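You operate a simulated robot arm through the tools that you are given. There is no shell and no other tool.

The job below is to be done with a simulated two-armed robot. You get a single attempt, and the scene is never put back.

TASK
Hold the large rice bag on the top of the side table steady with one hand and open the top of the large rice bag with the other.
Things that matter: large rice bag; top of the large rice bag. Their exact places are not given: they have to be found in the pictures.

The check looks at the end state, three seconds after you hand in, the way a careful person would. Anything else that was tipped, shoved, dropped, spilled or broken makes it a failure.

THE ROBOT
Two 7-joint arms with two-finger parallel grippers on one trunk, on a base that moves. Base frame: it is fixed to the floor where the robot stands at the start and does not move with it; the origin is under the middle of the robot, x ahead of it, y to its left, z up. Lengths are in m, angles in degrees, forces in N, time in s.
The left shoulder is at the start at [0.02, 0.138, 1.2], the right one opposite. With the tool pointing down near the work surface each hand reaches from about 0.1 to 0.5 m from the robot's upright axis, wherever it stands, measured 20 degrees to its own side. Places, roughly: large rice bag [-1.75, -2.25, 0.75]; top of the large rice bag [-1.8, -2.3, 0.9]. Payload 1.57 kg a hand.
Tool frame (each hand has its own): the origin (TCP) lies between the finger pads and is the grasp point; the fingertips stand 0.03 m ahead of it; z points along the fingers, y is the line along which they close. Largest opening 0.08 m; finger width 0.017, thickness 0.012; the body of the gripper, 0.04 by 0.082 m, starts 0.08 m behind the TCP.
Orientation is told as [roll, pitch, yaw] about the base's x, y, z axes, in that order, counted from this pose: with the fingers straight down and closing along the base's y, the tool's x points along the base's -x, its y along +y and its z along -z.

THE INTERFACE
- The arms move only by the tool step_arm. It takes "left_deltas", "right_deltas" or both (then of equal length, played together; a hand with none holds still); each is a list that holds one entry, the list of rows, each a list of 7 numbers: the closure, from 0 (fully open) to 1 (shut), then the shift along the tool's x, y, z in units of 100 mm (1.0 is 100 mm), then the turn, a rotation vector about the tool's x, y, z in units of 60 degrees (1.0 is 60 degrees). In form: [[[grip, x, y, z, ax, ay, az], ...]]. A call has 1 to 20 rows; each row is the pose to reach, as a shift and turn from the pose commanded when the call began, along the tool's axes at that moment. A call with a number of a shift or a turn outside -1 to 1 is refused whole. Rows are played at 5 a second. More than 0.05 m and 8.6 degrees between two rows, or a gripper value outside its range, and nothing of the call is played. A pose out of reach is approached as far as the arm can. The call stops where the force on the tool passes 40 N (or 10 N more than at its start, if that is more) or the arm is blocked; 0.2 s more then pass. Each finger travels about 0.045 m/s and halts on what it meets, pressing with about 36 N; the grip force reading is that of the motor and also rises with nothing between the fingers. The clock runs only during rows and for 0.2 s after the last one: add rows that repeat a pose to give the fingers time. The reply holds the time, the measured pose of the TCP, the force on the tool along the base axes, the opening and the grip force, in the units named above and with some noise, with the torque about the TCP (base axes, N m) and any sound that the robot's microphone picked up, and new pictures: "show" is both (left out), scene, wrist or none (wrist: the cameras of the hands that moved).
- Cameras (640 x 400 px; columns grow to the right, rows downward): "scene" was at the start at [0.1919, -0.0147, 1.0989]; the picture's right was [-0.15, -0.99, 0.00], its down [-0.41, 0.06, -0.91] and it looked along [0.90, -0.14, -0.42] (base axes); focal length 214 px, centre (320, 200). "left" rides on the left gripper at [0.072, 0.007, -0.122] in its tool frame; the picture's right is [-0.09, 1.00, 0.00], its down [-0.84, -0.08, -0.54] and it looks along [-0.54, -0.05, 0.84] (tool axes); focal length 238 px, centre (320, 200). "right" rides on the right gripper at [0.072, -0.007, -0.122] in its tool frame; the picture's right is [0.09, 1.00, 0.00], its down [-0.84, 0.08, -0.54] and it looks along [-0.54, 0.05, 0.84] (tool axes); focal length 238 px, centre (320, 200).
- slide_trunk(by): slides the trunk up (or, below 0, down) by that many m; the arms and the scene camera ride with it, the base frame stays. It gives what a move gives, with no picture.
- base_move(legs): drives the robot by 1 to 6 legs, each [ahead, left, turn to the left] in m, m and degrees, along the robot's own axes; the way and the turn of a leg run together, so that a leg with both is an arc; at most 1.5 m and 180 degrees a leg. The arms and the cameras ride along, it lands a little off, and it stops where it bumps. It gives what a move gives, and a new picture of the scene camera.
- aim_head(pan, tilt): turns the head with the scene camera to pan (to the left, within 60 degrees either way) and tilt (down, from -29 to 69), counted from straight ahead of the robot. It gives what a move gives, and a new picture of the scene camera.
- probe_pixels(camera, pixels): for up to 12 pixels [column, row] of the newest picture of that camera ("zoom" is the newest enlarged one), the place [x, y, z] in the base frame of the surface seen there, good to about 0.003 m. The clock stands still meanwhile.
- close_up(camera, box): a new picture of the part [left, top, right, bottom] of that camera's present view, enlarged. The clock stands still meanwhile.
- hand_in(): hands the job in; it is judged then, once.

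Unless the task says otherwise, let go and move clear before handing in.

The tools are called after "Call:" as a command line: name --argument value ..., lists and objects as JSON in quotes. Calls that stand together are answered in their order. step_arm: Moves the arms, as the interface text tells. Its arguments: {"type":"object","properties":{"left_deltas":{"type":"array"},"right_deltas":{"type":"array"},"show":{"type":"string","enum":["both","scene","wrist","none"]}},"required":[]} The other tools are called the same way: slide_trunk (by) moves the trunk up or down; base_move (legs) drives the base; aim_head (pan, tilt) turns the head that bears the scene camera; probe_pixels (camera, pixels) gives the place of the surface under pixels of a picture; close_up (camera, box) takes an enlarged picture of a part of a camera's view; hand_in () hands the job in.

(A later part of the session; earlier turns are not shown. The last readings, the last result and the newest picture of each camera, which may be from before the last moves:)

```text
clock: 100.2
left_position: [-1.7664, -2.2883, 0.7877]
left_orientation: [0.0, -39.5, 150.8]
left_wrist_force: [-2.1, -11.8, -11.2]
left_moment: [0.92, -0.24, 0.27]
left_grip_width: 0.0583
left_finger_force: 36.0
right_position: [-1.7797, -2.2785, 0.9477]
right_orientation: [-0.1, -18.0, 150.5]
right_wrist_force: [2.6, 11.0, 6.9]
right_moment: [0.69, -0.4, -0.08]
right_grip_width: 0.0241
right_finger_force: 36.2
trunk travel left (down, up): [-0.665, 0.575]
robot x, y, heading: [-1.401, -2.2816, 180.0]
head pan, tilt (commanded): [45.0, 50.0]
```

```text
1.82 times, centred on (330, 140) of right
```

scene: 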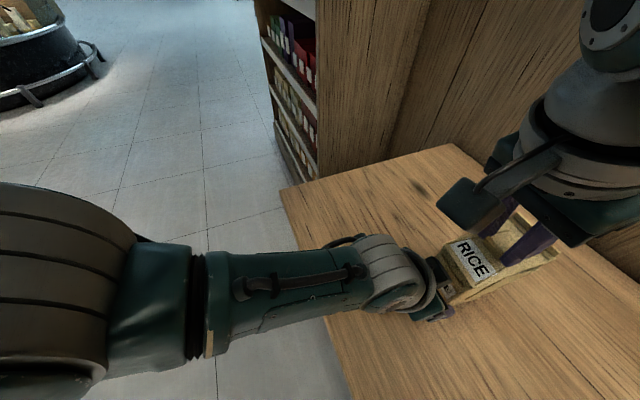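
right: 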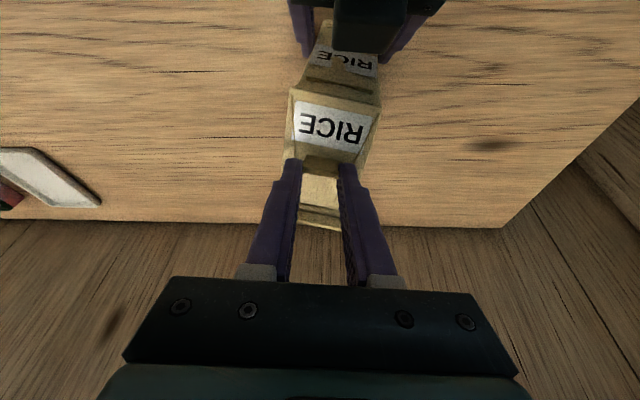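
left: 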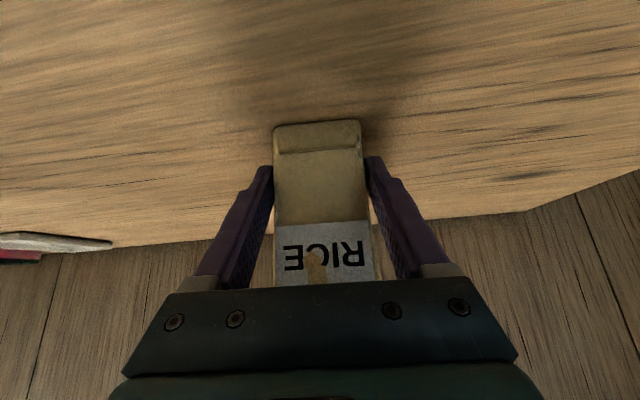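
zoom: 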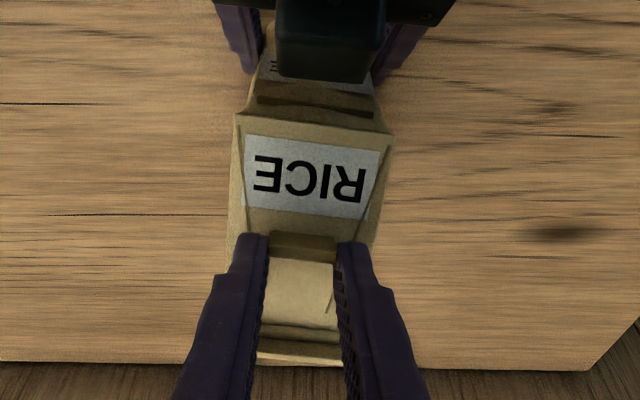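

The gap between lid and body shows at (430,262). I'll probe the lid and body to measure the angles.

Call:
close_up --camera "scene" --box '[430, 190, 580, 310]'

Call:
probe_pixels --camera "zoom" --pixels '[[118, 182], [218, 318], [165, 255], [350, 95], [485, 230], [460, 200], [370, 80], [500, 208], [430, 268], [420, 262], [145, 380], [275, 180]]'

```text
3.33 times, centred on (505, 250) of scene
```

zoom: 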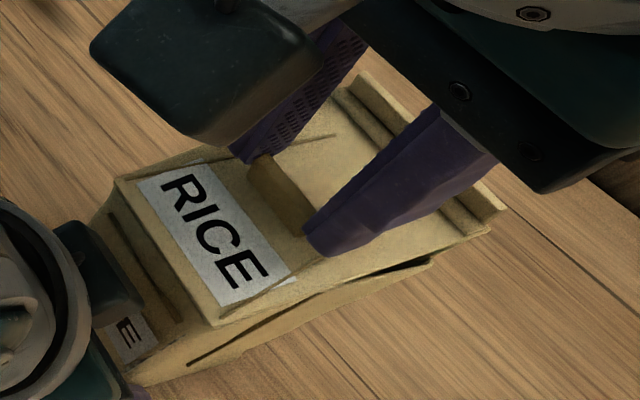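

```text
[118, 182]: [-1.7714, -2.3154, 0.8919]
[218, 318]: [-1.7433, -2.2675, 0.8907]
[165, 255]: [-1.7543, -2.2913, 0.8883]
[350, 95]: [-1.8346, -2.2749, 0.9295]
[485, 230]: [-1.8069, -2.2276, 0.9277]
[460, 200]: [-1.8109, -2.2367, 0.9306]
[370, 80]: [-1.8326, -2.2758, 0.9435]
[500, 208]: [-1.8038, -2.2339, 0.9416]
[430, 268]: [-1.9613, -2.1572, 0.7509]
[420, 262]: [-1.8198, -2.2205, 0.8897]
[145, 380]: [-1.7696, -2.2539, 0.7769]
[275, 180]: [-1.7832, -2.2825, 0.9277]
```

The lid is now ~24° open and the body upright, only ~4 mm nearer to me than at first. I release the tab, then re-grip it with the hand leaned back again (+5°) to take another swing.

Call:
step_arm --right_deltas '[[[0.66, 0, 0, 0, 0, 0, 0], [0.6, 0, 0, 0, 0, 0, 0], [0.56, 0, 0, 0, 0, 0, 0]]]' --show "none"

Call:
close_up --camera "scene" --box '[430, 190, 580, 310]'

Call:
probe_pixels --camera "zoom" --pixels '[[118, 182], [218, 318], [165, 255], [350, 95], [485, 230], [370, 80], [500, 208], [275, 180], [262, 165], [305, 225], [145, 380], [420, 262]]'

```text
clock: 101.0
left_position: [-1.7684, -2.2853, 0.7908]
left_orientation: [0.0, -40.1, 150.5]
left_wrist_force: [-0.4, -0.5, -4.4]
left_moment: [-0.08, -0.13, 0.01]
left_grip_width: 0.0584
left_finger_force: 35.7
right_position: [-1.78, -2.2811, 0.9477]
right_orientation: [0.2, -18.0, 150.5]
right_wrist_force: [-0.6, -0.4, 0.6]
right_moment: [0.0, 0.0, -0.04]
right_grip_width: 0.035
right_finger_force: 0.0
trunk travel left (down, up): [-0.665, 0.575]
robot x, y, heading: [-1.3969, -2.2824, 179.9]
head pan, tilt (commanded): [45.0, 50.0]
```

```text
3.33 times, centred on (505, 250) of scene
```

zoom: 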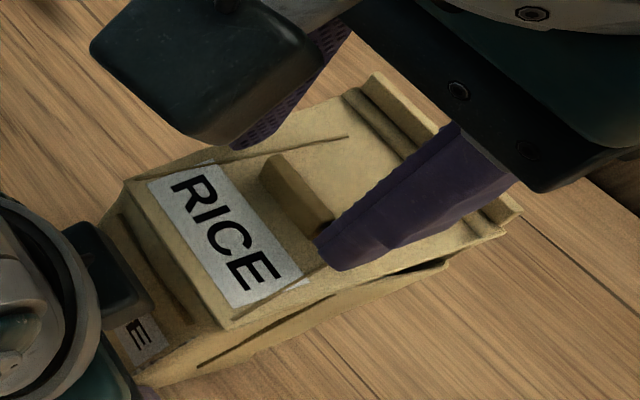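

```text
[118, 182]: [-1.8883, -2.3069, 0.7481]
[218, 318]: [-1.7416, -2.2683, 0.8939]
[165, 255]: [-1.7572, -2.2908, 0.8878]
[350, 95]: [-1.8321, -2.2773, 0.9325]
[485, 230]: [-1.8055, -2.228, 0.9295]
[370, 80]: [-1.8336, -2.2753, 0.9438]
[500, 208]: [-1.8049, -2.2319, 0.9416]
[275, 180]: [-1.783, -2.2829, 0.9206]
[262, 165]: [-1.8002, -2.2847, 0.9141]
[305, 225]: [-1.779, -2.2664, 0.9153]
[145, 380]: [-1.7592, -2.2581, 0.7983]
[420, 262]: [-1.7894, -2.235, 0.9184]
```

The lid stays at ~25° by itself. I lower the left hand 3 mm to seat the bag, and re-aim the right hand (lean +5°) around the tab for the next swing.

Call:
step_arm --left_deltas '[[[0.5, 0.0064, 0, 0.0077, 0, 0, 0], [0.5, 0.0128, 0, 0.0153, 0, 0, 0], [0.5, 0.0193, 0, 0.023, 0, 0, 0], [0.5, 0.0193, 0, 0.023, 0, 0, 0]]]' --right_deltas '[[[0.56, -0.027, -0.006, 0.017, 0, 0.128, 0], [0.56, -0.054, -0.012, 0.034, 0, 0.255, 0], [0.56, -0.081, -0.018, 0.051, 0, 0.383, 0], [0.56, -0.081, -0.018, 0.051, 0, 0.383, 0]]]' --show "scene"

Call:
close_up --camera "scene" --box '[430, 190, 580, 310]'

```text
clock: 102.0
left_position: [-1.7688, -2.2872, 0.7872]
left_orientation: [0.1, -40.0, 150.5]
left_wrist_force: [-0.2, -1.0, -4.3]
left_moment: [-0.1, -0.15, 0.0]
left_grip_width: 0.0584
left_finger_force: 36.2
right_position: [-1.7865, -2.2729, 0.9461]
right_orientation: [0.3, 5.1, 150.7]
right_wrist_force: [-0.3, 0.4, -0.5]
right_moment: [0.0, 0.02, -0.02]
right_grip_width: 0.0353
right_finger_force: 0.1
trunk travel left (down, up): [-0.665, 0.575]
robot x, y, heading: [-1.3992, -2.2879, 180.2]
head pan, tilt (commanded): [45.0, 50.0]
```

scene: 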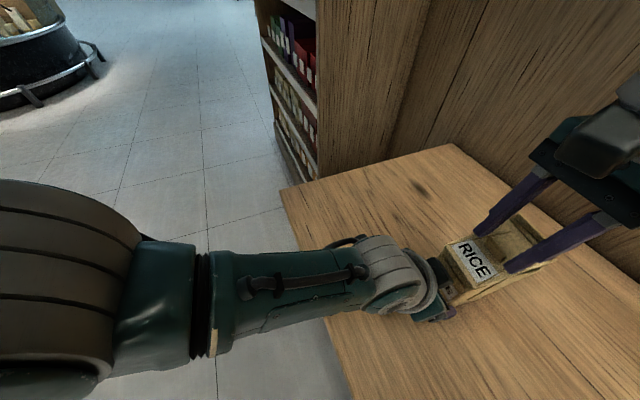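

```text
3.33 times, centred on (505, 250) of scene
```

zoom: 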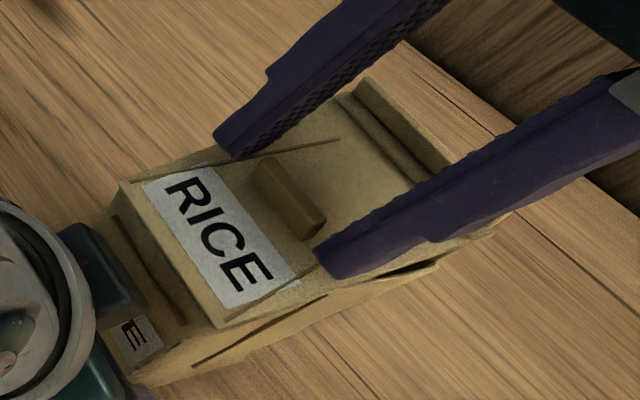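

The bag still hangs slightly (-4.3 N). I'll check fingertip and tab places before gripping.

Call:
probe_pixels --camera "zoom" --pixels '[[222, 140], [322, 262], [262, 170], [318, 220], [290, 185], [290, 215], [122, 185], [215, 322], [360, 100], [375, 85], [130, 385], [170, 262]]'

```text
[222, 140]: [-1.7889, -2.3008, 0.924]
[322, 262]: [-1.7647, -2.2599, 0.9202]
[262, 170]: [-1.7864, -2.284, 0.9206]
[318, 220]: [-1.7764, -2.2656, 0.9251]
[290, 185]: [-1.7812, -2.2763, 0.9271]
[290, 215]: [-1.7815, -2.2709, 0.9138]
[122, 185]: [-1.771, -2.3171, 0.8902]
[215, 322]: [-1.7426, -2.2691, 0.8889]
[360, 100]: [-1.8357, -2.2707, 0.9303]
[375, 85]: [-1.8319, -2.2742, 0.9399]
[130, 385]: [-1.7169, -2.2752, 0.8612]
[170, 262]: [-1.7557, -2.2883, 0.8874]
```

Fingertips (x≈0.028, z≈0.916 in bag terms) overlap the tab by 11 mm, well placed. I grip and swing the lid another ~24° about the front hinge.

Call:
step_arm --right_deltas '[[[0.7, 0, 0, 0, 0, 0, 0], [0.85, 0, 0, 0, 0, 0, 0], [0.85, 0, 0, 0, 0, 0, 0], [0.85, 0.066, 0, -0.028, 0, -0.1, 0], [0.85, 0.135, 0, -0.05, 0, -0.2, 0], [0.85, 0.204, 0, -0.063, 0, -0.3, 0], [0.85, 0.276, 0, -0.069, 0, -0.4, 0], [0.85, 0.276, 0, -0.069, 0, -0.4, 0]]]' --show "both"

Call:
close_up --camera "scene" --box '[430, 190, 580, 310]'

```text
clock: 104.0
left_position: [-1.7723, -2.2842, 0.7894]
left_orientation: [0.3, -40.7, 150.0]
left_wrist_force: [-7.8, 15.4, -5.2]
left_moment: [-1.85, 0.43, -0.05]
left_grip_width: 0.0623
left_finger_force: 35.9
right_position: [-1.7822, -2.253, 0.9518]
right_orientation: [-2.0, -22.5, 149.4]
right_wrist_force: [5.2, -21.6, 16.6]
right_moment: [-1.24, -0.64, 0.5]
right_grip_width: 0.0229
right_finger_force: 35.8
trunk travel left (down, up): [-0.665, 0.575]
robot x, y, heading: [-1.4012, -2.2814, 179.7]
head pan, tilt (commanded): [45.0, 50.0]
stopped in row 8 (right hand): the arm was blocked; the commanded pose is now the measured one
```

scene: 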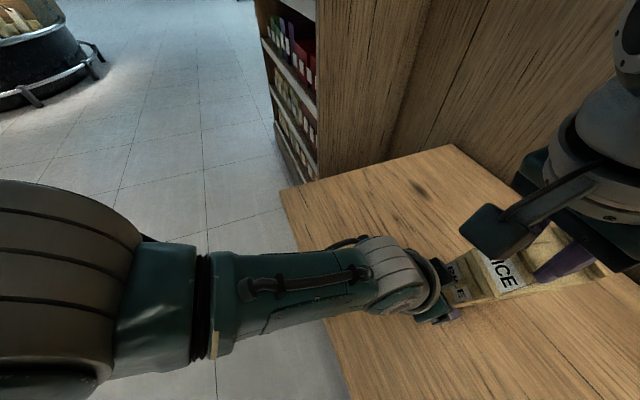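
right: 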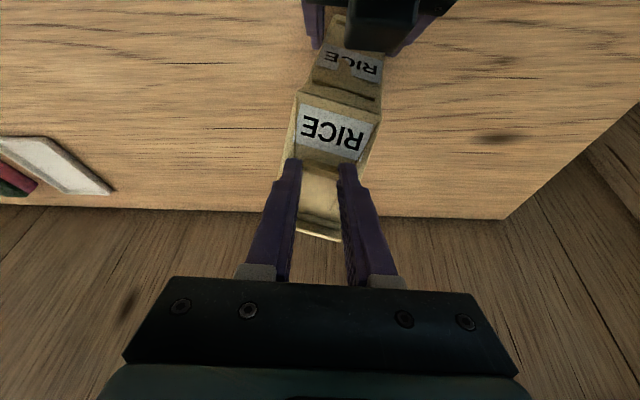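

```text
3.33 times, centred on (505, 250) of scene
```

zoom: 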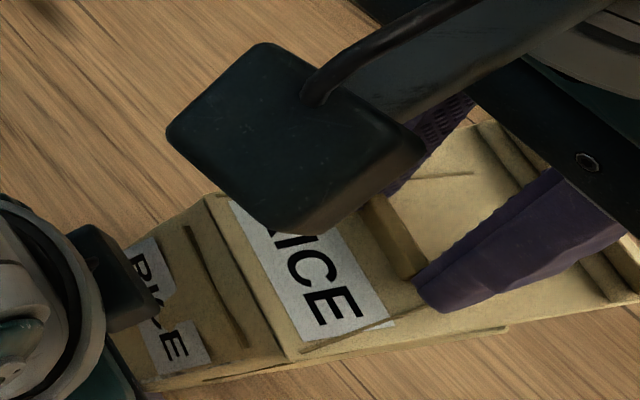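

The right arm was blocked again and pushed ~20 mm to the right, straining the bag sideways (22 N). I open the right fingers wide right away so the bag can settle back in the left hand's hold.

Call:
step_arm --right_deltas '[[[0.65, 0, 0, 0, 0, 0, 0], [0.5, 0, 0, 0, 0, 0, 0], [0.3, 0, 0, 0, 0, 0, 0], [0.15, 0, 0, 0, 0, 0, 0], [0.15, 0, 0, 0, 0, 0, 0]]]' --show "both"

Call:
close_up --camera "scene" --box '[430, 190, 580, 310]'

```text
clock: 105.2
left_position: [-1.7675, -2.2854, 0.7877]
left_orientation: [-0.1, -40.1, 150.5]
left_wrist_force: [-0.2, -0.4, -3.5]
left_moment: [-0.04, -0.12, 0.05]
left_grip_width: 0.0597
left_finger_force: 35.9
right_position: [-1.7787, -2.2475, 0.948]
right_orientation: [-2.8, -22.2, 149.2]
right_wrist_force: [-0.5, 0.2, 0.1]
right_moment: [-0.01, 0.03, 0.01]
right_grip_width: 0.068
right_finger_force: 0.1
trunk travel left (down, up): [-0.665, 0.575]
robot x, y, heading: [-1.4013, -2.2827, 179.8]
head pan, tilt (commanded): [45.0, 50.0]
```

scene: 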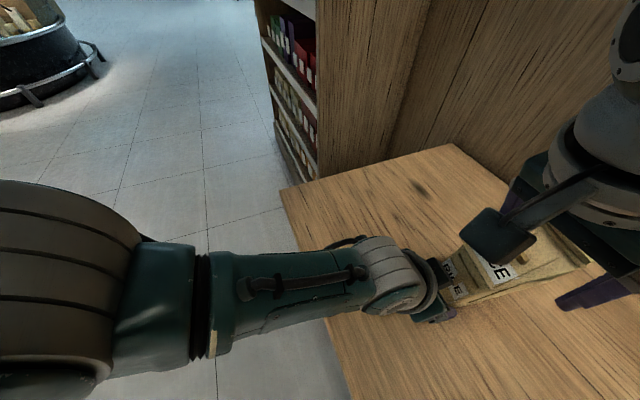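
right: 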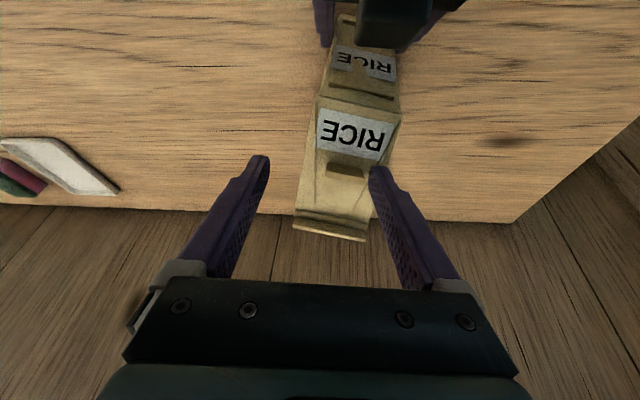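

```text
3.33 times, centred on (505, 250) of scene
```

zoom: 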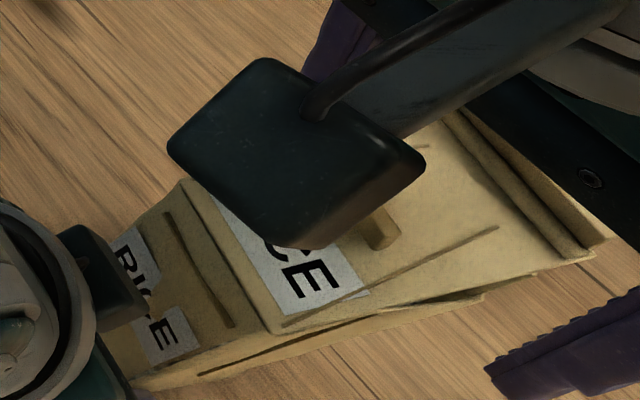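

The bag has settled (left force back to its ~4 N weight). I lift the right hand up and upright, clear of the lid, to see the bag's state.

Call:
step_arm --right_deltas '[[[0.15, -0.08, -0.05, -0.2, 0, 0.08, 0], [0.15, -0.16, -0.1, -0.4, 0, 0.16, 0], [0.15, -0.26, -0.2, -0.6, 0, 0.26, 0], [0.15, -0.36, -0.3, -0.65, 0, 0.367, 0], [0.15, -0.36, -0.3, -0.65, 0, 0.367, 0]]]' --show "both"

Call:
close_up --camera "scene" --box '[420, 180, 600, 320]'

```text
clock: 106.4
left_position: [-1.7685, -2.2854, 0.7884]
left_orientation: [-0.1, -40.3, 150.6]
left_wrist_force: [-0.1, 0.0, -3.5]
left_moment: [-0.1, -0.16, 0.0]
left_grip_width: 0.0595
left_finger_force: 35.6
right_position: [-1.7936, -2.223, 1.0041]
right_orientation: [-2.6, -0.2, 148.0]
right_wrist_force: [-0.5, 0.3, 0.1]
right_moment: [0.01, -0.01, 0.01]
right_grip_width: 0.0677
right_finger_force: 0.0
right hand out of reach, approached as far as the arm can: row 3, 4, 5
trunk travel left (down, up): [-0.665, 0.575]
robot x, y, heading: [-1.3985, -2.2795, 180.1]
head pan, tilt (commanded): [45.0, 50.0]
```

scene: 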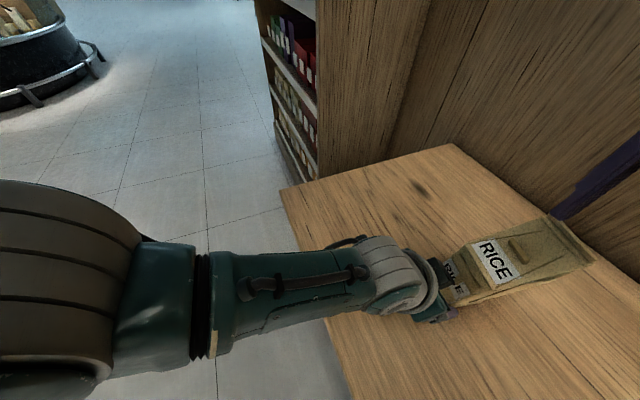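
right: 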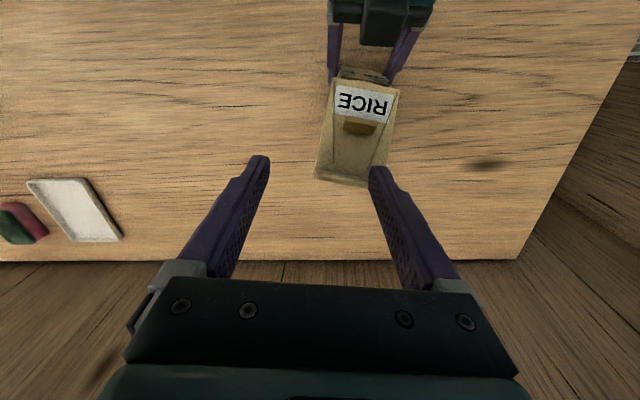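

```text
2.86 times, centred on (510, 250) of scene
```

zoom: 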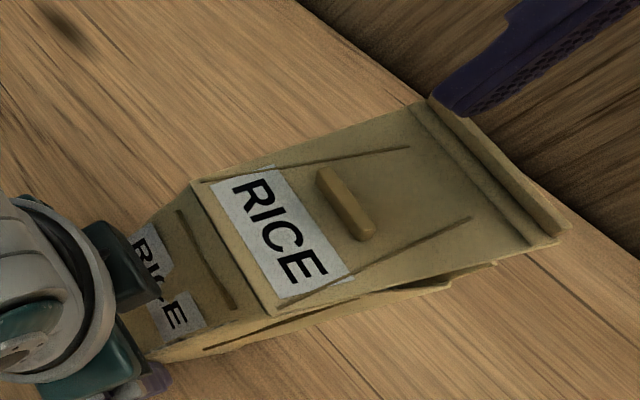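

Now the lid is fully in view. I'll probe the lid corners and the body edges to get the true angles.

Call:
probe_pixels --camera "zoom" --pixels '[[200, 184], [275, 312], [238, 245], [420, 112], [545, 240], [480, 175], [345, 200], [490, 268], [440, 290], [160, 355], [170, 230], [350, 290]]'

Call:
probe_pixels --camera "scene" --pixels '[[480, 305], [510, 297], [540, 290], [585, 268]]'

```text
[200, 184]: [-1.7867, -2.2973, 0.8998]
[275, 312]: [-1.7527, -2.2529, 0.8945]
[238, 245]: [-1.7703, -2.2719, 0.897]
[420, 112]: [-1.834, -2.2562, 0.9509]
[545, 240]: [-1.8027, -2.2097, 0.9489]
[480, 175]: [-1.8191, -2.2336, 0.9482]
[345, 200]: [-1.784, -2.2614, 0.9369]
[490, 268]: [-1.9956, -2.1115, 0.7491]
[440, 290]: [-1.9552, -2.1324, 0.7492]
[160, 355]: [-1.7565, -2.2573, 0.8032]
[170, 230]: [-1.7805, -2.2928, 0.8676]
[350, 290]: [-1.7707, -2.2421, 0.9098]
```

```text
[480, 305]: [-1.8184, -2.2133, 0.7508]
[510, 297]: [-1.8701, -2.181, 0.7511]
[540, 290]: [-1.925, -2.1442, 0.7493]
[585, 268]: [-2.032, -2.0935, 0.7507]
```

The lid is now ~40° open, but the body has tilted ~7° back in the left grip. I'll first move the right hand aside to the right, then ease the left grip very gradually so the bag rocks gently flat on the table before re-gripping.

Call:
step_arm --right_deltas '[[[0.15, 0, -0.3, 0, 0, 0, 0], [0.15, 0, -0.6, 0, 0, 0, 0], [0.5, 0, -0.8, 0, 0, 0, 0], [0.5, 0, -0.8, 0, 0, 0, 0]]]' --show "none"

Call:
step_arm --left_deltas '[[[0.32, 0, 0, 0, 0, 0, 0], [0.29, 0, 0, 0, 0, 0, 0], [0.275, 0, 0, 0, 0, 0, 0], [0.265, 0, 0, 0, 0, 0, 0], [0.26, 0, 0, 0, 0, 0, 0], [0.255, 0, 0, 0, 0, 0, 0], [0.25, 0, 0, 0, 0, 0, 0], [0.245, 0, 0, 0, 0, 0, 0]]]' --show "both"

```text
clock: 107.4
left_position: [-1.7681, -2.2845, 0.7876]
left_orientation: [-0.1, -40.2, 150.6]
left_wrist_force: [0.0, 0.3, -4.0]
left_moment: [-0.12, -0.18, -0.03]
left_grip_width: 0.0598
left_finger_force: 36.0
right_position: [-1.7786, -2.1463, 0.9834]
right_orientation: [-2.9, -1.0, 147.5]
right_wrist_force: [-0.3, -0.1, 0.2]
right_moment: [0.0, -0.01, -0.01]
right_grip_width: 0.0398
right_finger_force: 0.0
right hand out of reach, approached as far as the arm can: row 1, 2, 3, 4
trunk travel left (down, up): [-0.665, 0.575]
robot x, y, heading: [-1.3994, -2.2835, 180.0]
head pan, tilt (commanded): [45.0, 50.0]
```

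```text
clock: 109.2
left_position: [-1.7686, -2.2845, 0.7882]
left_orientation: [-0.1, -40.5, 150.6]
left_wrist_force: [-0.5, -0.9, 1.0]
left_moment: [0.03, 0.02, -0.03]
left_grip_width: 0.0607
left_finger_force: 0.4
right_position: [-1.7755, -2.1461, 0.9803]
right_orientation: [-3.2, -0.8, 147.5]
right_wrist_force: [0.1, -0.2, 0.8]
right_moment: [0.0, 0.02, 0.01]
right_grip_width: 0.0399
right_finger_force: 0.1
trunk travel left (down, up): [-0.665, 0.575]
robot x, y, heading: [-1.4026, -2.2842, 179.9]
head pan, tilt (commanded): [45.0, 50.0]
```

scene: 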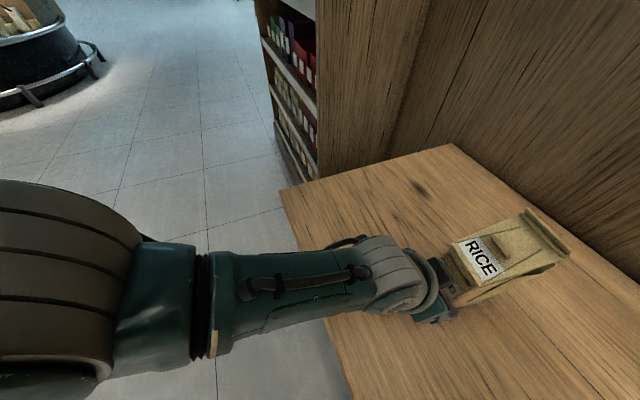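
left: 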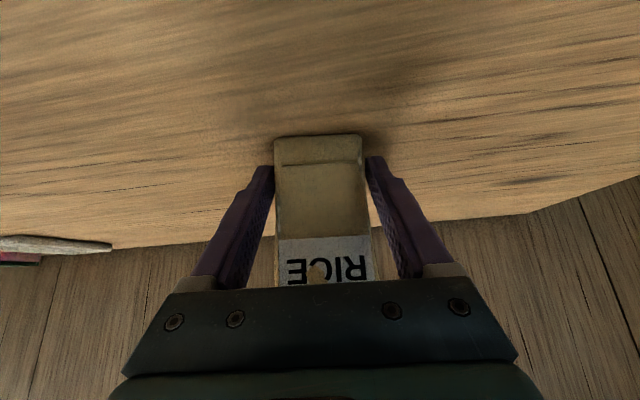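

The grip force fell to ~0 and the bag appears to have settled upright with the lid still raised. I'll zoom and probe to confirm.

Call:
close_up --camera "scene" --box '[420, 180, 600, 320]'

Call:
probe_pixels --camera "scene" --pixels '[[452, 243], [478, 282], [465, 262], [527, 212], [568, 253], [548, 232], [500, 238], [555, 265], [540, 270], [460, 302], [535, 208], [490, 296]]'

```text
2.86 times, centred on (510, 250) of scene
```

zoom: 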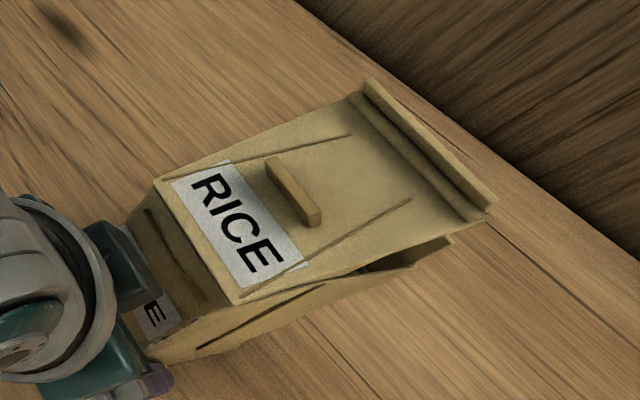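

```text
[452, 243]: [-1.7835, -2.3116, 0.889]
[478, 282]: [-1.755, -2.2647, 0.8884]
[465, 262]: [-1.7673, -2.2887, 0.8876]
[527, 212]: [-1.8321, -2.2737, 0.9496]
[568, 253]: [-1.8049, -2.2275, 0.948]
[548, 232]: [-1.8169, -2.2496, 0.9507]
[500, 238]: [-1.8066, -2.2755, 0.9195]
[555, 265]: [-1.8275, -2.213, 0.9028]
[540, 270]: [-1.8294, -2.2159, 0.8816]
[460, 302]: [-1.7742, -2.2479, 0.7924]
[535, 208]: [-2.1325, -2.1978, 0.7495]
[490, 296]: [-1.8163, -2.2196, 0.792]
```

The bag stands flat (front edge at z≈0.888), moved only ~8 mm, with the lid holding at ~43° on its own. I re-seat the left hand 7 mm further in and close it again to hold the body.

Call:
step_arm --left_deltas '[[[0.13, 0, 0, 0, 0, 0, 0], [0.13, -0.03, 0.017, 0.002, 0, 0, 0], [0.13, -0.086, 0.034, 0.007, 0, 0, 0], [0.13, -0.086, 0.034, 0.007, 0, 0, 0], [0.25, -0.086, 0.034, 0.007, 0, 0, 0], [0.35, -0.086, 0.034, 0.007, 0, 0, 0], [0.5, -0.086, 0.034, 0.007, 0, 0, 0], [0.5, -0.086, 0.034, 0.007, 0, 0, 0]]]' --show "both"

```text
clock: 111.0
left_position: [-1.7761, -2.2858, 0.7926]
left_orientation: [-0.2, -40.2, 150.6]
left_wrist_force: [1.3, 1.2, 1.4]
left_moment: [0.15, -0.14, -0.11]
left_grip_width: 0.0593
left_finger_force: 35.7
right_position: [-1.7767, -2.1442, 0.9788]
right_orientation: [-3.3, -0.7, 147.5]
right_wrist_force: [0.7, 0.6, -1.3]
right_moment: [0.01, 0.0, -0.03]
right_grip_width: 0.0401
right_finger_force: 0.0
trunk travel left (down, up): [-0.665, 0.575]
robot x, y, heading: [-1.3957, -2.2852, 180.1]
head pan, tilt (commanded): [45.0, 50.0]
```

scene: 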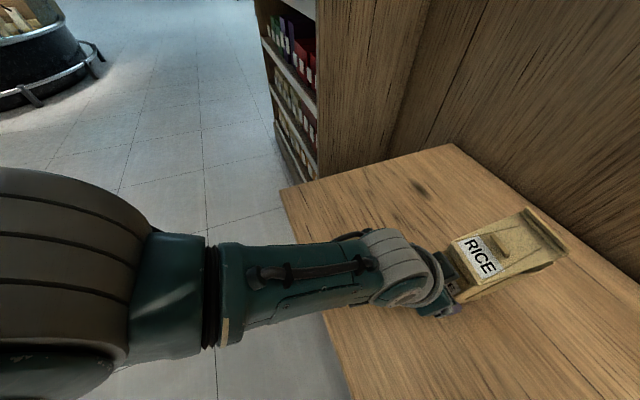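
left: 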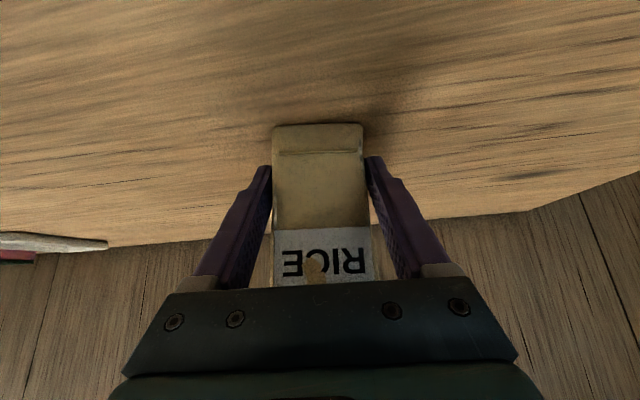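

The left hand holds the bag again with no strain. Now the right hand, fingers closed, goes behind the half-open lid: first to the right of its rear edge, upright with a slight forward lean.

Call:
step_arm --right_deltas '[[[0.6, -0.03, 0.17, 0, -0.018, -0.029, -0.017], [0.75, -0.06, 0.35, 0.005, -0.037, -0.059, -0.033], [0.9, -0.097, 0.521, 0.009, -0.055, -0.088, -0.05], [1.0, -0.097, 0.521, 0.009, -0.055, -0.088, -0.05], [1.0, -0.097, 0.521, 0.009, -0.055, -0.088, -0.05]]]' --show "both"

```text
clock: 112.2
left_position: [-1.7761, -2.285, 0.7927]
left_orientation: [-0.1, -40.2, 150.6]
left_wrist_force: [1.0, 0.3, 0.3]
left_moment: [0.14, -0.06, -0.11]
left_grip_width: 0.0591
left_finger_force: 36.1
right_position: [-1.8111, -2.1885, 0.9767]
right_orientation: [0.1, -5.7, 150.8]
right_wrist_force: [0.0, 0.3, 0.1]
right_moment: [0.01, -0.02, 0.02]
right_grip_width: 0.0
right_finger_force: 21.5
trunk travel left (down, up): [-0.665, 0.575]
robot x, y, heading: [-1.3994, -2.2807, 180.0]
head pan, tilt (commanded): [45.0, 50.0]
```

scene: 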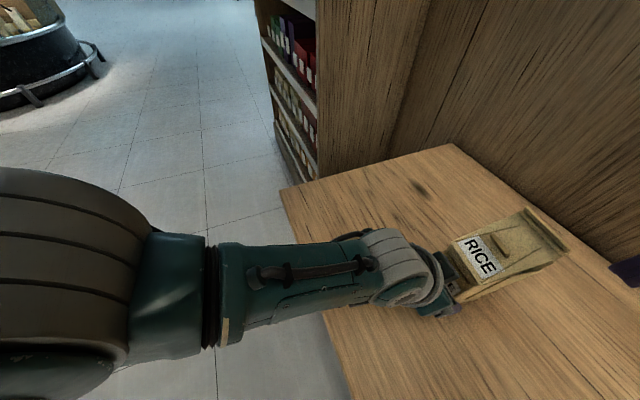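
right: 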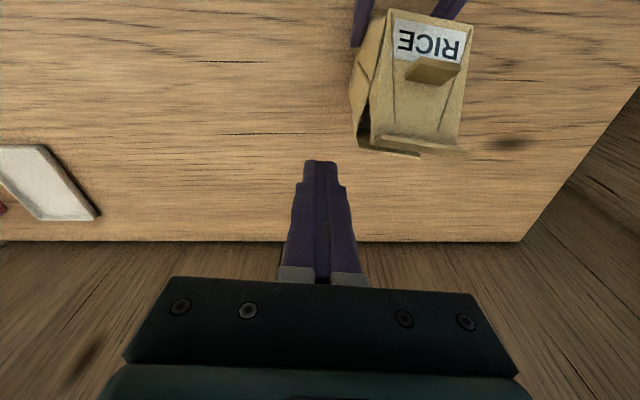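

The right fingers are closed, 66 mm to the right of the bag. The wrist picture shows the lid's rear strip at (415,148); I'll probe it to set the finger just behind it.

Call:
probe_pixels --camera "right" --pixels '[[380, 138], [460, 150], [420, 145], [362, 148], [418, 155], [365, 130], [430, 68], [320, 165], [355, 100]]'

Call:
close_up --camera "right" --box '[320, 0, 500, 190]'

```text
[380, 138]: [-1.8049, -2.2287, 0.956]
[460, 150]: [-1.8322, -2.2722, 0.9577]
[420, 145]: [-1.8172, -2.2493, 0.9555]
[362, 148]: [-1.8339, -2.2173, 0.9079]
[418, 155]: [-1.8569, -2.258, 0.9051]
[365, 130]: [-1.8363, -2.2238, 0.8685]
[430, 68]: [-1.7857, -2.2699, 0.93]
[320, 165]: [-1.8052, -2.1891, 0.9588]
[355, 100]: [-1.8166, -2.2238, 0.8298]
```

```text
2.11 times, centred on (410, 95) of right
```

zoom: 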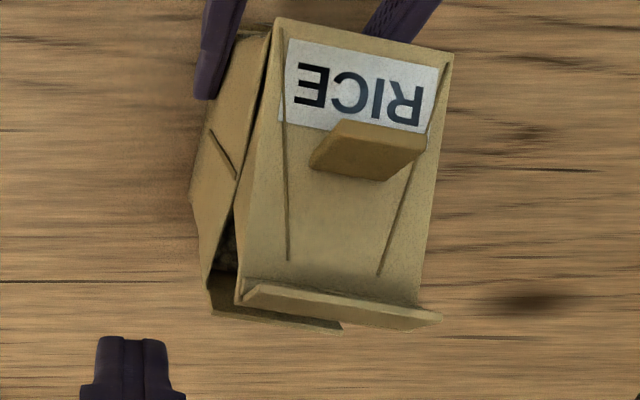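

The lid's rear strip is at x≈0.06, z≈0.956, and the body's fixed back plate tops out at z≈0.907, so fingertips at ~0.925 fit between. I move left to the lid's middle, behind it, and lower to that height.

Call:
step_arm --right_deltas '[[[1.0, -0.033, 0.2, 0.03, 0, 0, 0], [1.0, -0.033, 0.43, 0.08, 0, 0, 0], [1.0, -0.033, 0.65, 0.124, 0, 0, 0], [1.0, -0.023, 0.65, 0.223, 0, 0, 0], [1.0, -0.023, 0.65, 0.223, 0, 0, 0]]]' --show "both"

Call:
close_up --camera "scene" --box '[440, 170, 620, 310]'

```text
clock: 113.4
left_position: [-1.7781, -2.285, 0.7927]
left_orientation: [-0.2, -40.3, 150.5]
left_wrist_force: [0.5, -0.4, -0.8]
left_moment: [0.12, -0.07, -0.05]
left_grip_width: 0.0589
left_finger_force: 35.7
right_position: [-1.8456, -2.2557, 0.9601]
right_orientation: [1.4, -5.0, 151.5]
right_wrist_force: [0.8, -0.1, -0.7]
right_moment: [0.01, -0.01, 0.0]
right_grip_width: 0.0
right_finger_force: 21.5
trunk travel left (down, up): [-0.665, 0.575]
robot x, y, heading: [-1.399, -2.2853, 180.2]
head pan, tilt (commanded): [45.0, 50.0]
```

scene: 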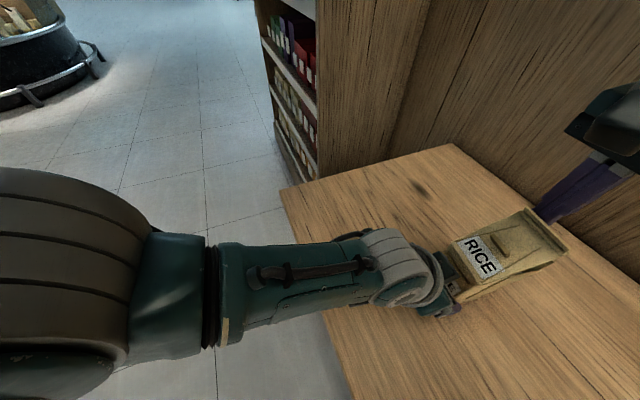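
right: 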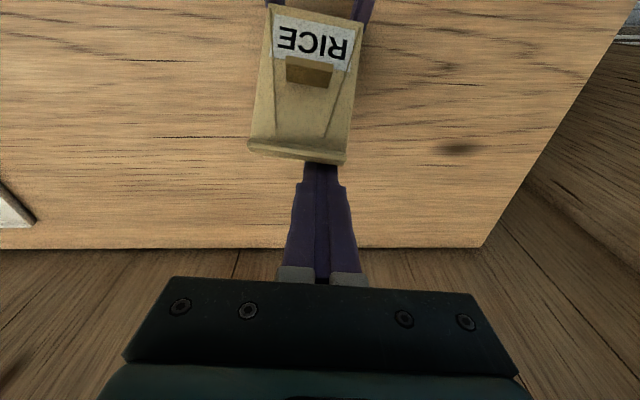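

```text
2.86 times, centred on (530, 240) of scene
```

zoom: 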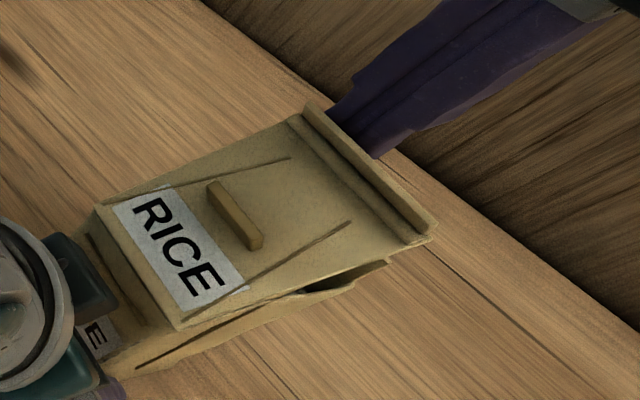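

The finger is behind the lid's rear edge (right picture: lid edge (300,155), fingertip emerging at (322,165)), with no tool force. I push it 30 mm toward me in small steps to swing the lid further open.

Call:
step_arm --right_deltas '[[[1.0, 0.07, 0, -0.007, 0, 0, 0], [1.0, 0.14, 0, -0.014, 0, 0, 0], [1.0, 0.2, 0, -0.02, 0, 0, 0], [1.0, 0.25, 0, -0.026, 0, 0, 0], [1.0, 0.3, 0, -0.031, 0, 0, 0], [1.0, 0.3, 0, -0.031, 0, 0, 0]]]' --show "both"

Call:
close_up --camera "scene" --box '[440, 170, 620, 310]'

```text
clock: 114.8
left_position: [-1.7766, -2.2844, 0.7931]
left_orientation: [-0.1, -40.4, 150.6]
left_wrist_force: [0.6, -0.3, 0.1]
left_moment: [0.05, -0.11, -0.03]
left_grip_width: 0.059
left_finger_force: 36.0
right_position: [-1.8199, -2.2665, 0.9595]
right_orientation: [1.0, -5.5, 151.2]
right_wrist_force: [0.2, -0.9, 0.6]
right_moment: [-0.01, -0.02, 0.03]
right_grip_width: 0.0
right_finger_force: 21.6
trunk travel left (down, up): [-0.665, 0.575]
robot x, y, heading: [-1.4008, -2.2816, 180.1]
head pan, tilt (commanded): [45.0, 50.0]
```

scene: 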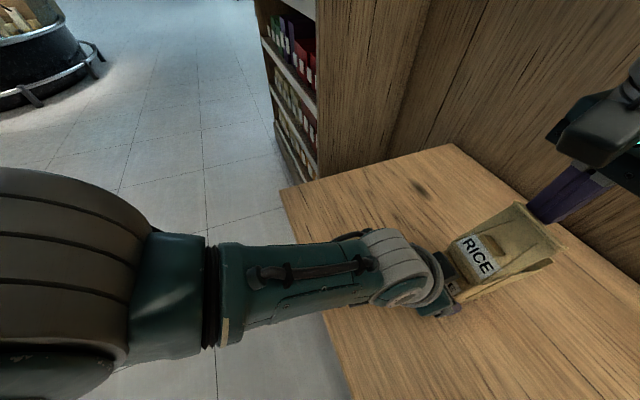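
right: 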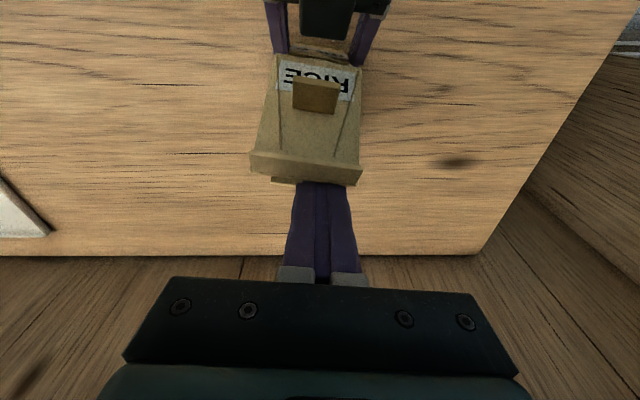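

```text
2.86 times, centred on (530, 240) of scene
```

zoom: 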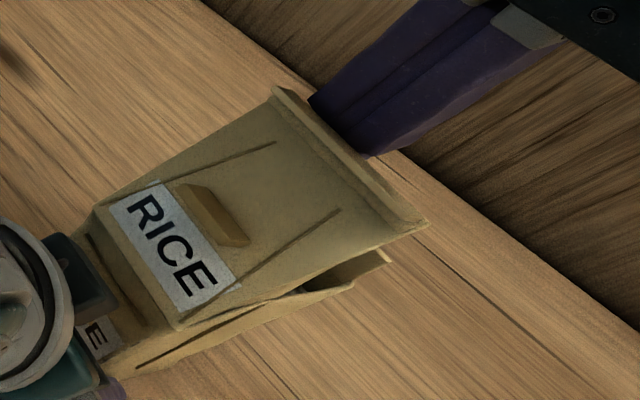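

The lid swings freely now (forces below 1 N) and the bag stays steady. I continue pushing another 35 mm toward me.

Call:
step_arm --right_deltas '[[[1.0, 0.07, 0, -0.007, 0, 0, 0], [1.0, 0.14, 0, -0.014, 0, 0, 0], [1.0, 0.21, 0, -0.02, 0, 0, 0], [1.0, 0.28, 0, -0.028, 0, 0, 0], [1.0, 0.35, 0, -0.035, 0, 0, 0], [1.0, 0.35, 0, -0.035, 0, 0, 0]]]' --show "both"

Call:
close_up --camera "scene" --box '[420, 150, 620, 310]'

```text
clock: 116.2
left_position: [-1.7767, -2.2859, 0.7932]
left_orientation: [-0.1, -40.3, 150.6]
left_wrist_force: [0.6, 0.0, -0.1]
left_moment: [-0.04, -0.21, -0.02]
left_grip_width: 0.059
left_finger_force: 35.9
right_position: [-1.7961, -2.2713, 0.9594]
right_orientation: [0.6, -6.0, 150.3]
right_wrist_force: [-0.6, 0.3, -0.1]
right_moment: [-0.02, -0.01, 0.01]
right_grip_width: 0.0001
right_finger_force: 21.6
trunk travel left (down, up): [-0.665, 0.575]
robot x, y, heading: [-1.402, -2.2759, 180.0]
head pan, tilt (commanded): [45.0, 50.0]
```

scene: 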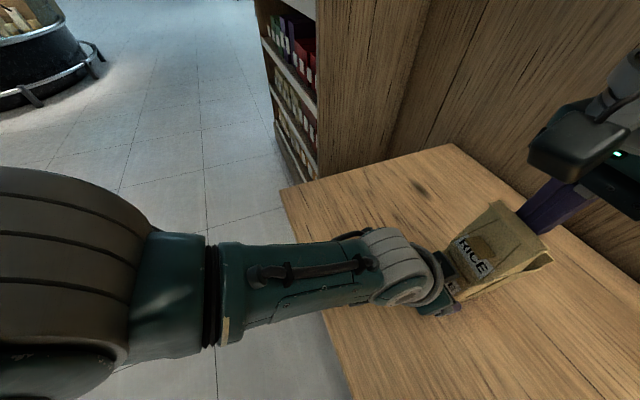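
right: 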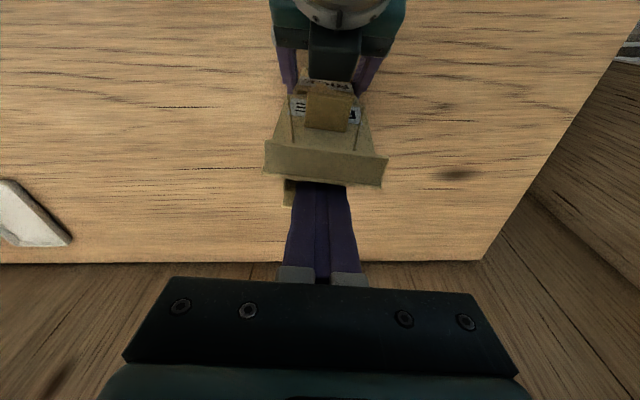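

```text
2.50 times, centred on (520, 230) of scene
```

zoom: 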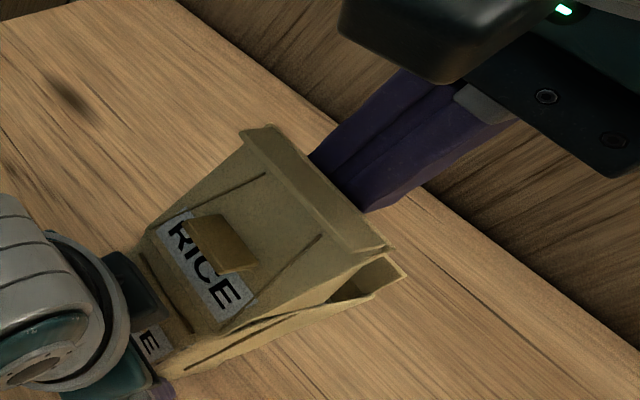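

The lid is at roughly 70° and forces remain near zero. I continue with another 35 mm to bring it past upright.

Call:
step_arm --right_deltas '[[[1.0, 0.07, 0, -0.007, 0, 0, 0], [1.0, 0.14, 0, -0.014, 0, 0, 0], [1.0, 0.21, 0, -0.02, 0, 0, 0], [1.0, 0.28, 0, -0.028, 0, 0, 0], [1.0, 0.35, 0, -0.035, 0, 0, 0], [1.0, 0.35, 0, -0.035, 0, 0, 0]]]' --show "both"

Call:
close_up --camera "scene" --box '[400, 130, 620, 310]'

```text
clock: 117.8
left_position: [-1.7761, -2.2846, 0.7919]
left_orientation: [-0.1, -40.3, 150.7]
left_wrist_force: [-1.0, -1.0, 1.2]
left_moment: [0.0, -0.23, -0.03]
left_grip_width: 0.0588
left_finger_force: 36.0
right_position: [-1.7668, -2.2734, 0.953]
right_orientation: [-0.9, -7.0, 149.5]
right_wrist_force: [0.2, -0.3, 0.2]
right_moment: [0.02, -0.02, -0.02]
right_grip_width: 0.0002
right_finger_force: 21.2
trunk travel left (down, up): [-0.665, 0.575]
robot x, y, heading: [-1.4029, -2.2823, 180.1]
head pan, tilt (commanded): [45.0, 50.0]
stopped in row 6 (right hand): the arm was blocked; the commanded pose is now the measured one
```

scene: 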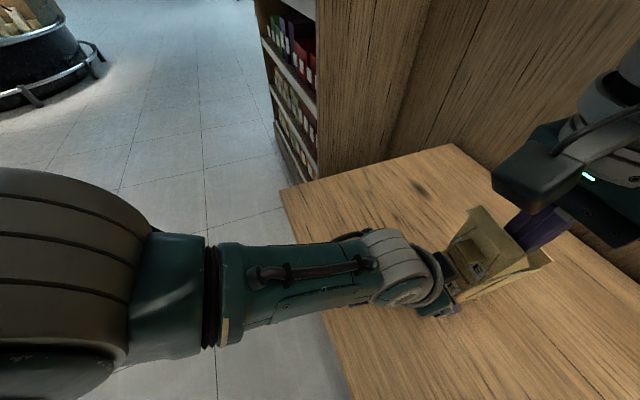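
right: 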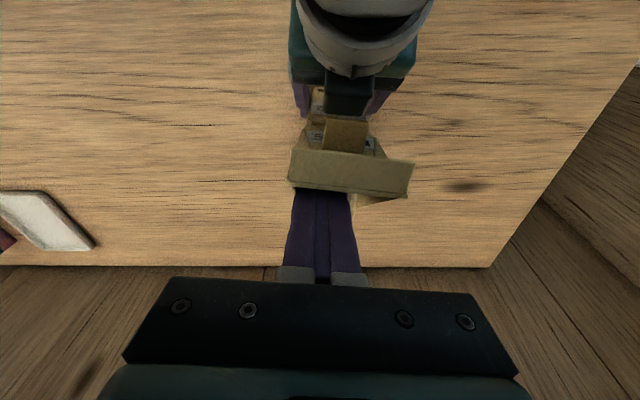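

```text
2.22 times, centred on (510, 220) of scene
```

zoom: 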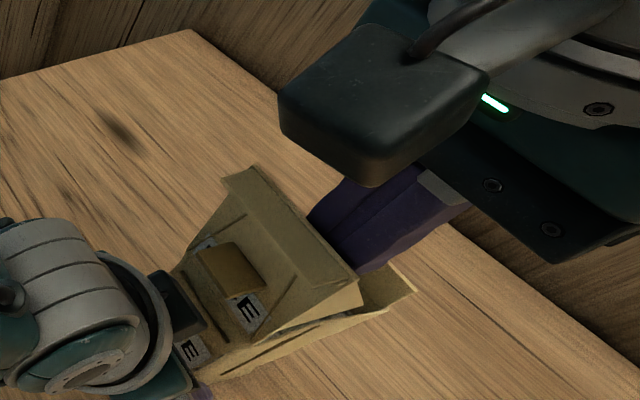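

The arm was blocked again at the end, but without force on the tool; the lid is now near upright. I'll probe its angle.

Call:
probe_pixels --camera "zoom" --pixels '[[228, 180], [260, 170], [350, 290], [300, 225], [230, 265], [180, 270], [240, 345], [200, 245], [405, 290], [370, 305], [290, 290], [310, 200]]'

Call:
probe_pixels --camera "right" --pixels '[[350, 175], [300, 170], [405, 180], [345, 135], [330, 130], [370, 205]]'

```text
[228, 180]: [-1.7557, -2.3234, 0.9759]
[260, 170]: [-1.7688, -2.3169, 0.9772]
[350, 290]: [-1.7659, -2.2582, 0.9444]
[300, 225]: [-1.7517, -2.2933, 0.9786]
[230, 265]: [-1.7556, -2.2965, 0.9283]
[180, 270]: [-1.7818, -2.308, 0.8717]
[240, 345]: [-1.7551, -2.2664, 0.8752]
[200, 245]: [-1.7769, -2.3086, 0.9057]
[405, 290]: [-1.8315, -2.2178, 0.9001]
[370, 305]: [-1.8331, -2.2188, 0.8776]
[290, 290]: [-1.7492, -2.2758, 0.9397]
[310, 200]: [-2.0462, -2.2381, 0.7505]
```

```text
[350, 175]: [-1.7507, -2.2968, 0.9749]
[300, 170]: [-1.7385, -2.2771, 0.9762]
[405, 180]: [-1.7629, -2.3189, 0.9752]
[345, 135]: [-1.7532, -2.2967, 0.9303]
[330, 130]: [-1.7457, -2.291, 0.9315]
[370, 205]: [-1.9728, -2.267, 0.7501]
```

The lid is at about 92° (rear strip now pointing toward me at z≈0.976). To tip it safely past upright without crowding my body, I ease the finger back, lean the hand +15° away from me, and re-centre it behind the lid.

Call:
step_arm --right_deltas '[[[1.0, -0.1, 0.03, 0, -0.004, 0.04, -0.004], [1.0, -0.15, 0.06, -0.008, -0.008, 0.13, -0.008], [1.0, -0.2, 0.1, -0.02, -0.012, 0.25, -0.013], [1.0, -0.23, 0.14, -0.032, -0.015, 0.367, -0.017], [1.0, -0.23, 0.14, -0.032, -0.015, 0.367, -0.017]]]' --show "both"

Call:
close_up --camera "scene" --box '[400, 130, 620, 310]'

```text
clock: 119.0
left_position: [-1.7761, -2.2859, 0.7931]
left_orientation: [-0.1, -40.3, 150.6]
left_wrist_force: [-0.5, -0.3, 0.7]
left_moment: [-0.04, -0.16, 0.0]
left_grip_width: 0.0587
left_finger_force: 35.6
right_position: [-1.7864, -2.2778, 0.9637]
right_orientation: [0.7, 15.4, 150.9]
right_wrist_force: [1.0, -0.2, 0.1]
right_moment: [0.04, 0.03, 0.01]
right_grip_width: 0.0
right_finger_force: 21.5
right hand out of reach, approached as far as the arm can: row 4, 5
trunk travel left (down, up): [-0.665, 0.575]
robot x, y, heading: [-1.4005, -2.2882, 180.1]
head pan, tilt (commanded): [45.0, 50.0]
```

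scene: 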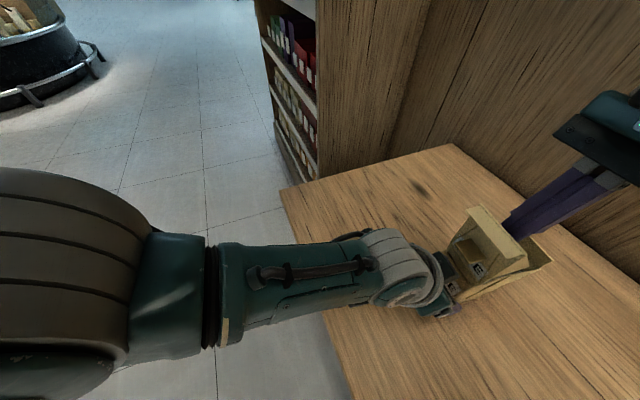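
right: 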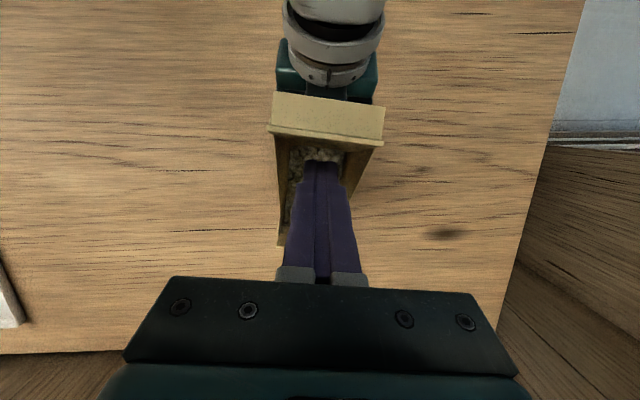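

```text
2.22 times, centred on (510, 220) of scene
```

zoom: 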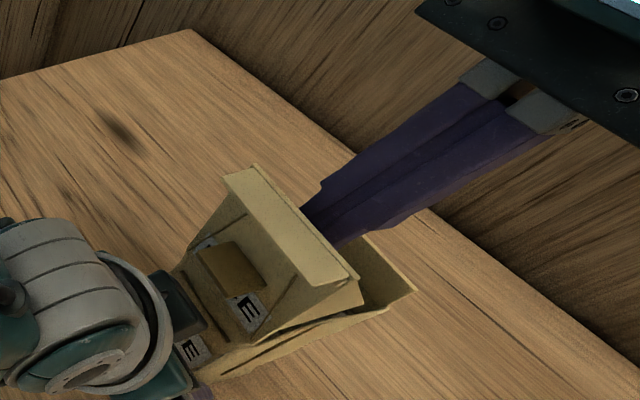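

The right camera now looks straight into the open bag (rice visible at (310,155)) and the upright lid stays put. I push the lid gently ~26 mm past upright with the leaned finger.

Call:
step_arm --right_deltas '[[[1.0, 0.063, 0, 0.017, 0, 0, 0], [1.0, 0.125, 0, 0.034, 0, 0, 0], [1.0, 0.188, 0, 0.05, 0, 0, 0], [1.0, 0.251, 0, 0.067, 0, 0, 0], [1.0, 0.251, 0, 0.067, 0, 0, 0]]]' --show "both"

Call:
close_up --camera "scene" --box '[400, 130, 620, 310]'

```text
clock: 120.2
left_position: [-1.7752, -2.2845, 0.7934]
left_orientation: [0.0, -40.2, 150.5]
left_wrist_force: [12.6, -5.5, 2.8]
left_moment: [0.6, 1.07, -0.03]
left_grip_width: 0.0588
left_finger_force: 35.4
right_position: [-1.7641, -2.29, 0.9621]
right_orientation: [0.5, 15.2, 150.9]
right_wrist_force: [-9.1, 4.6, -1.1]
right_moment: [0.11, 0.28, -0.06]
right_grip_width: 0.0
right_finger_force: 21.3
trunk travel left (down, up): [-0.665, 0.575]
robot x, y, heading: [-1.4, -2.2836, 180.1]
head pan, tilt (commanded): [45.0, 50.0]
```

scene: 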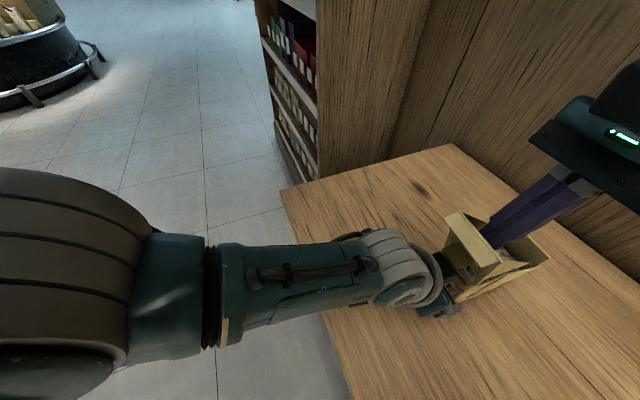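
right: 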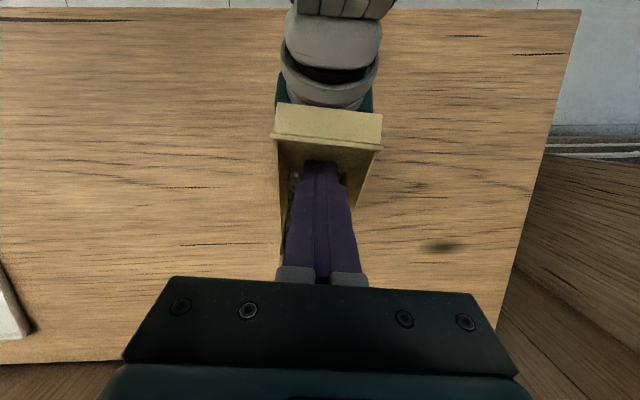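

```text
2.22 times, centred on (510, 220) of scene
```

zoom: 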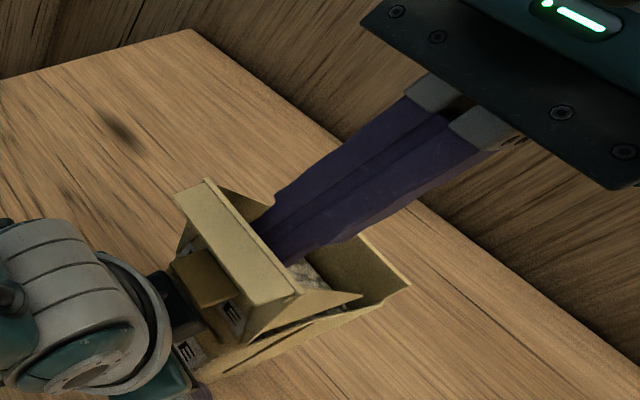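

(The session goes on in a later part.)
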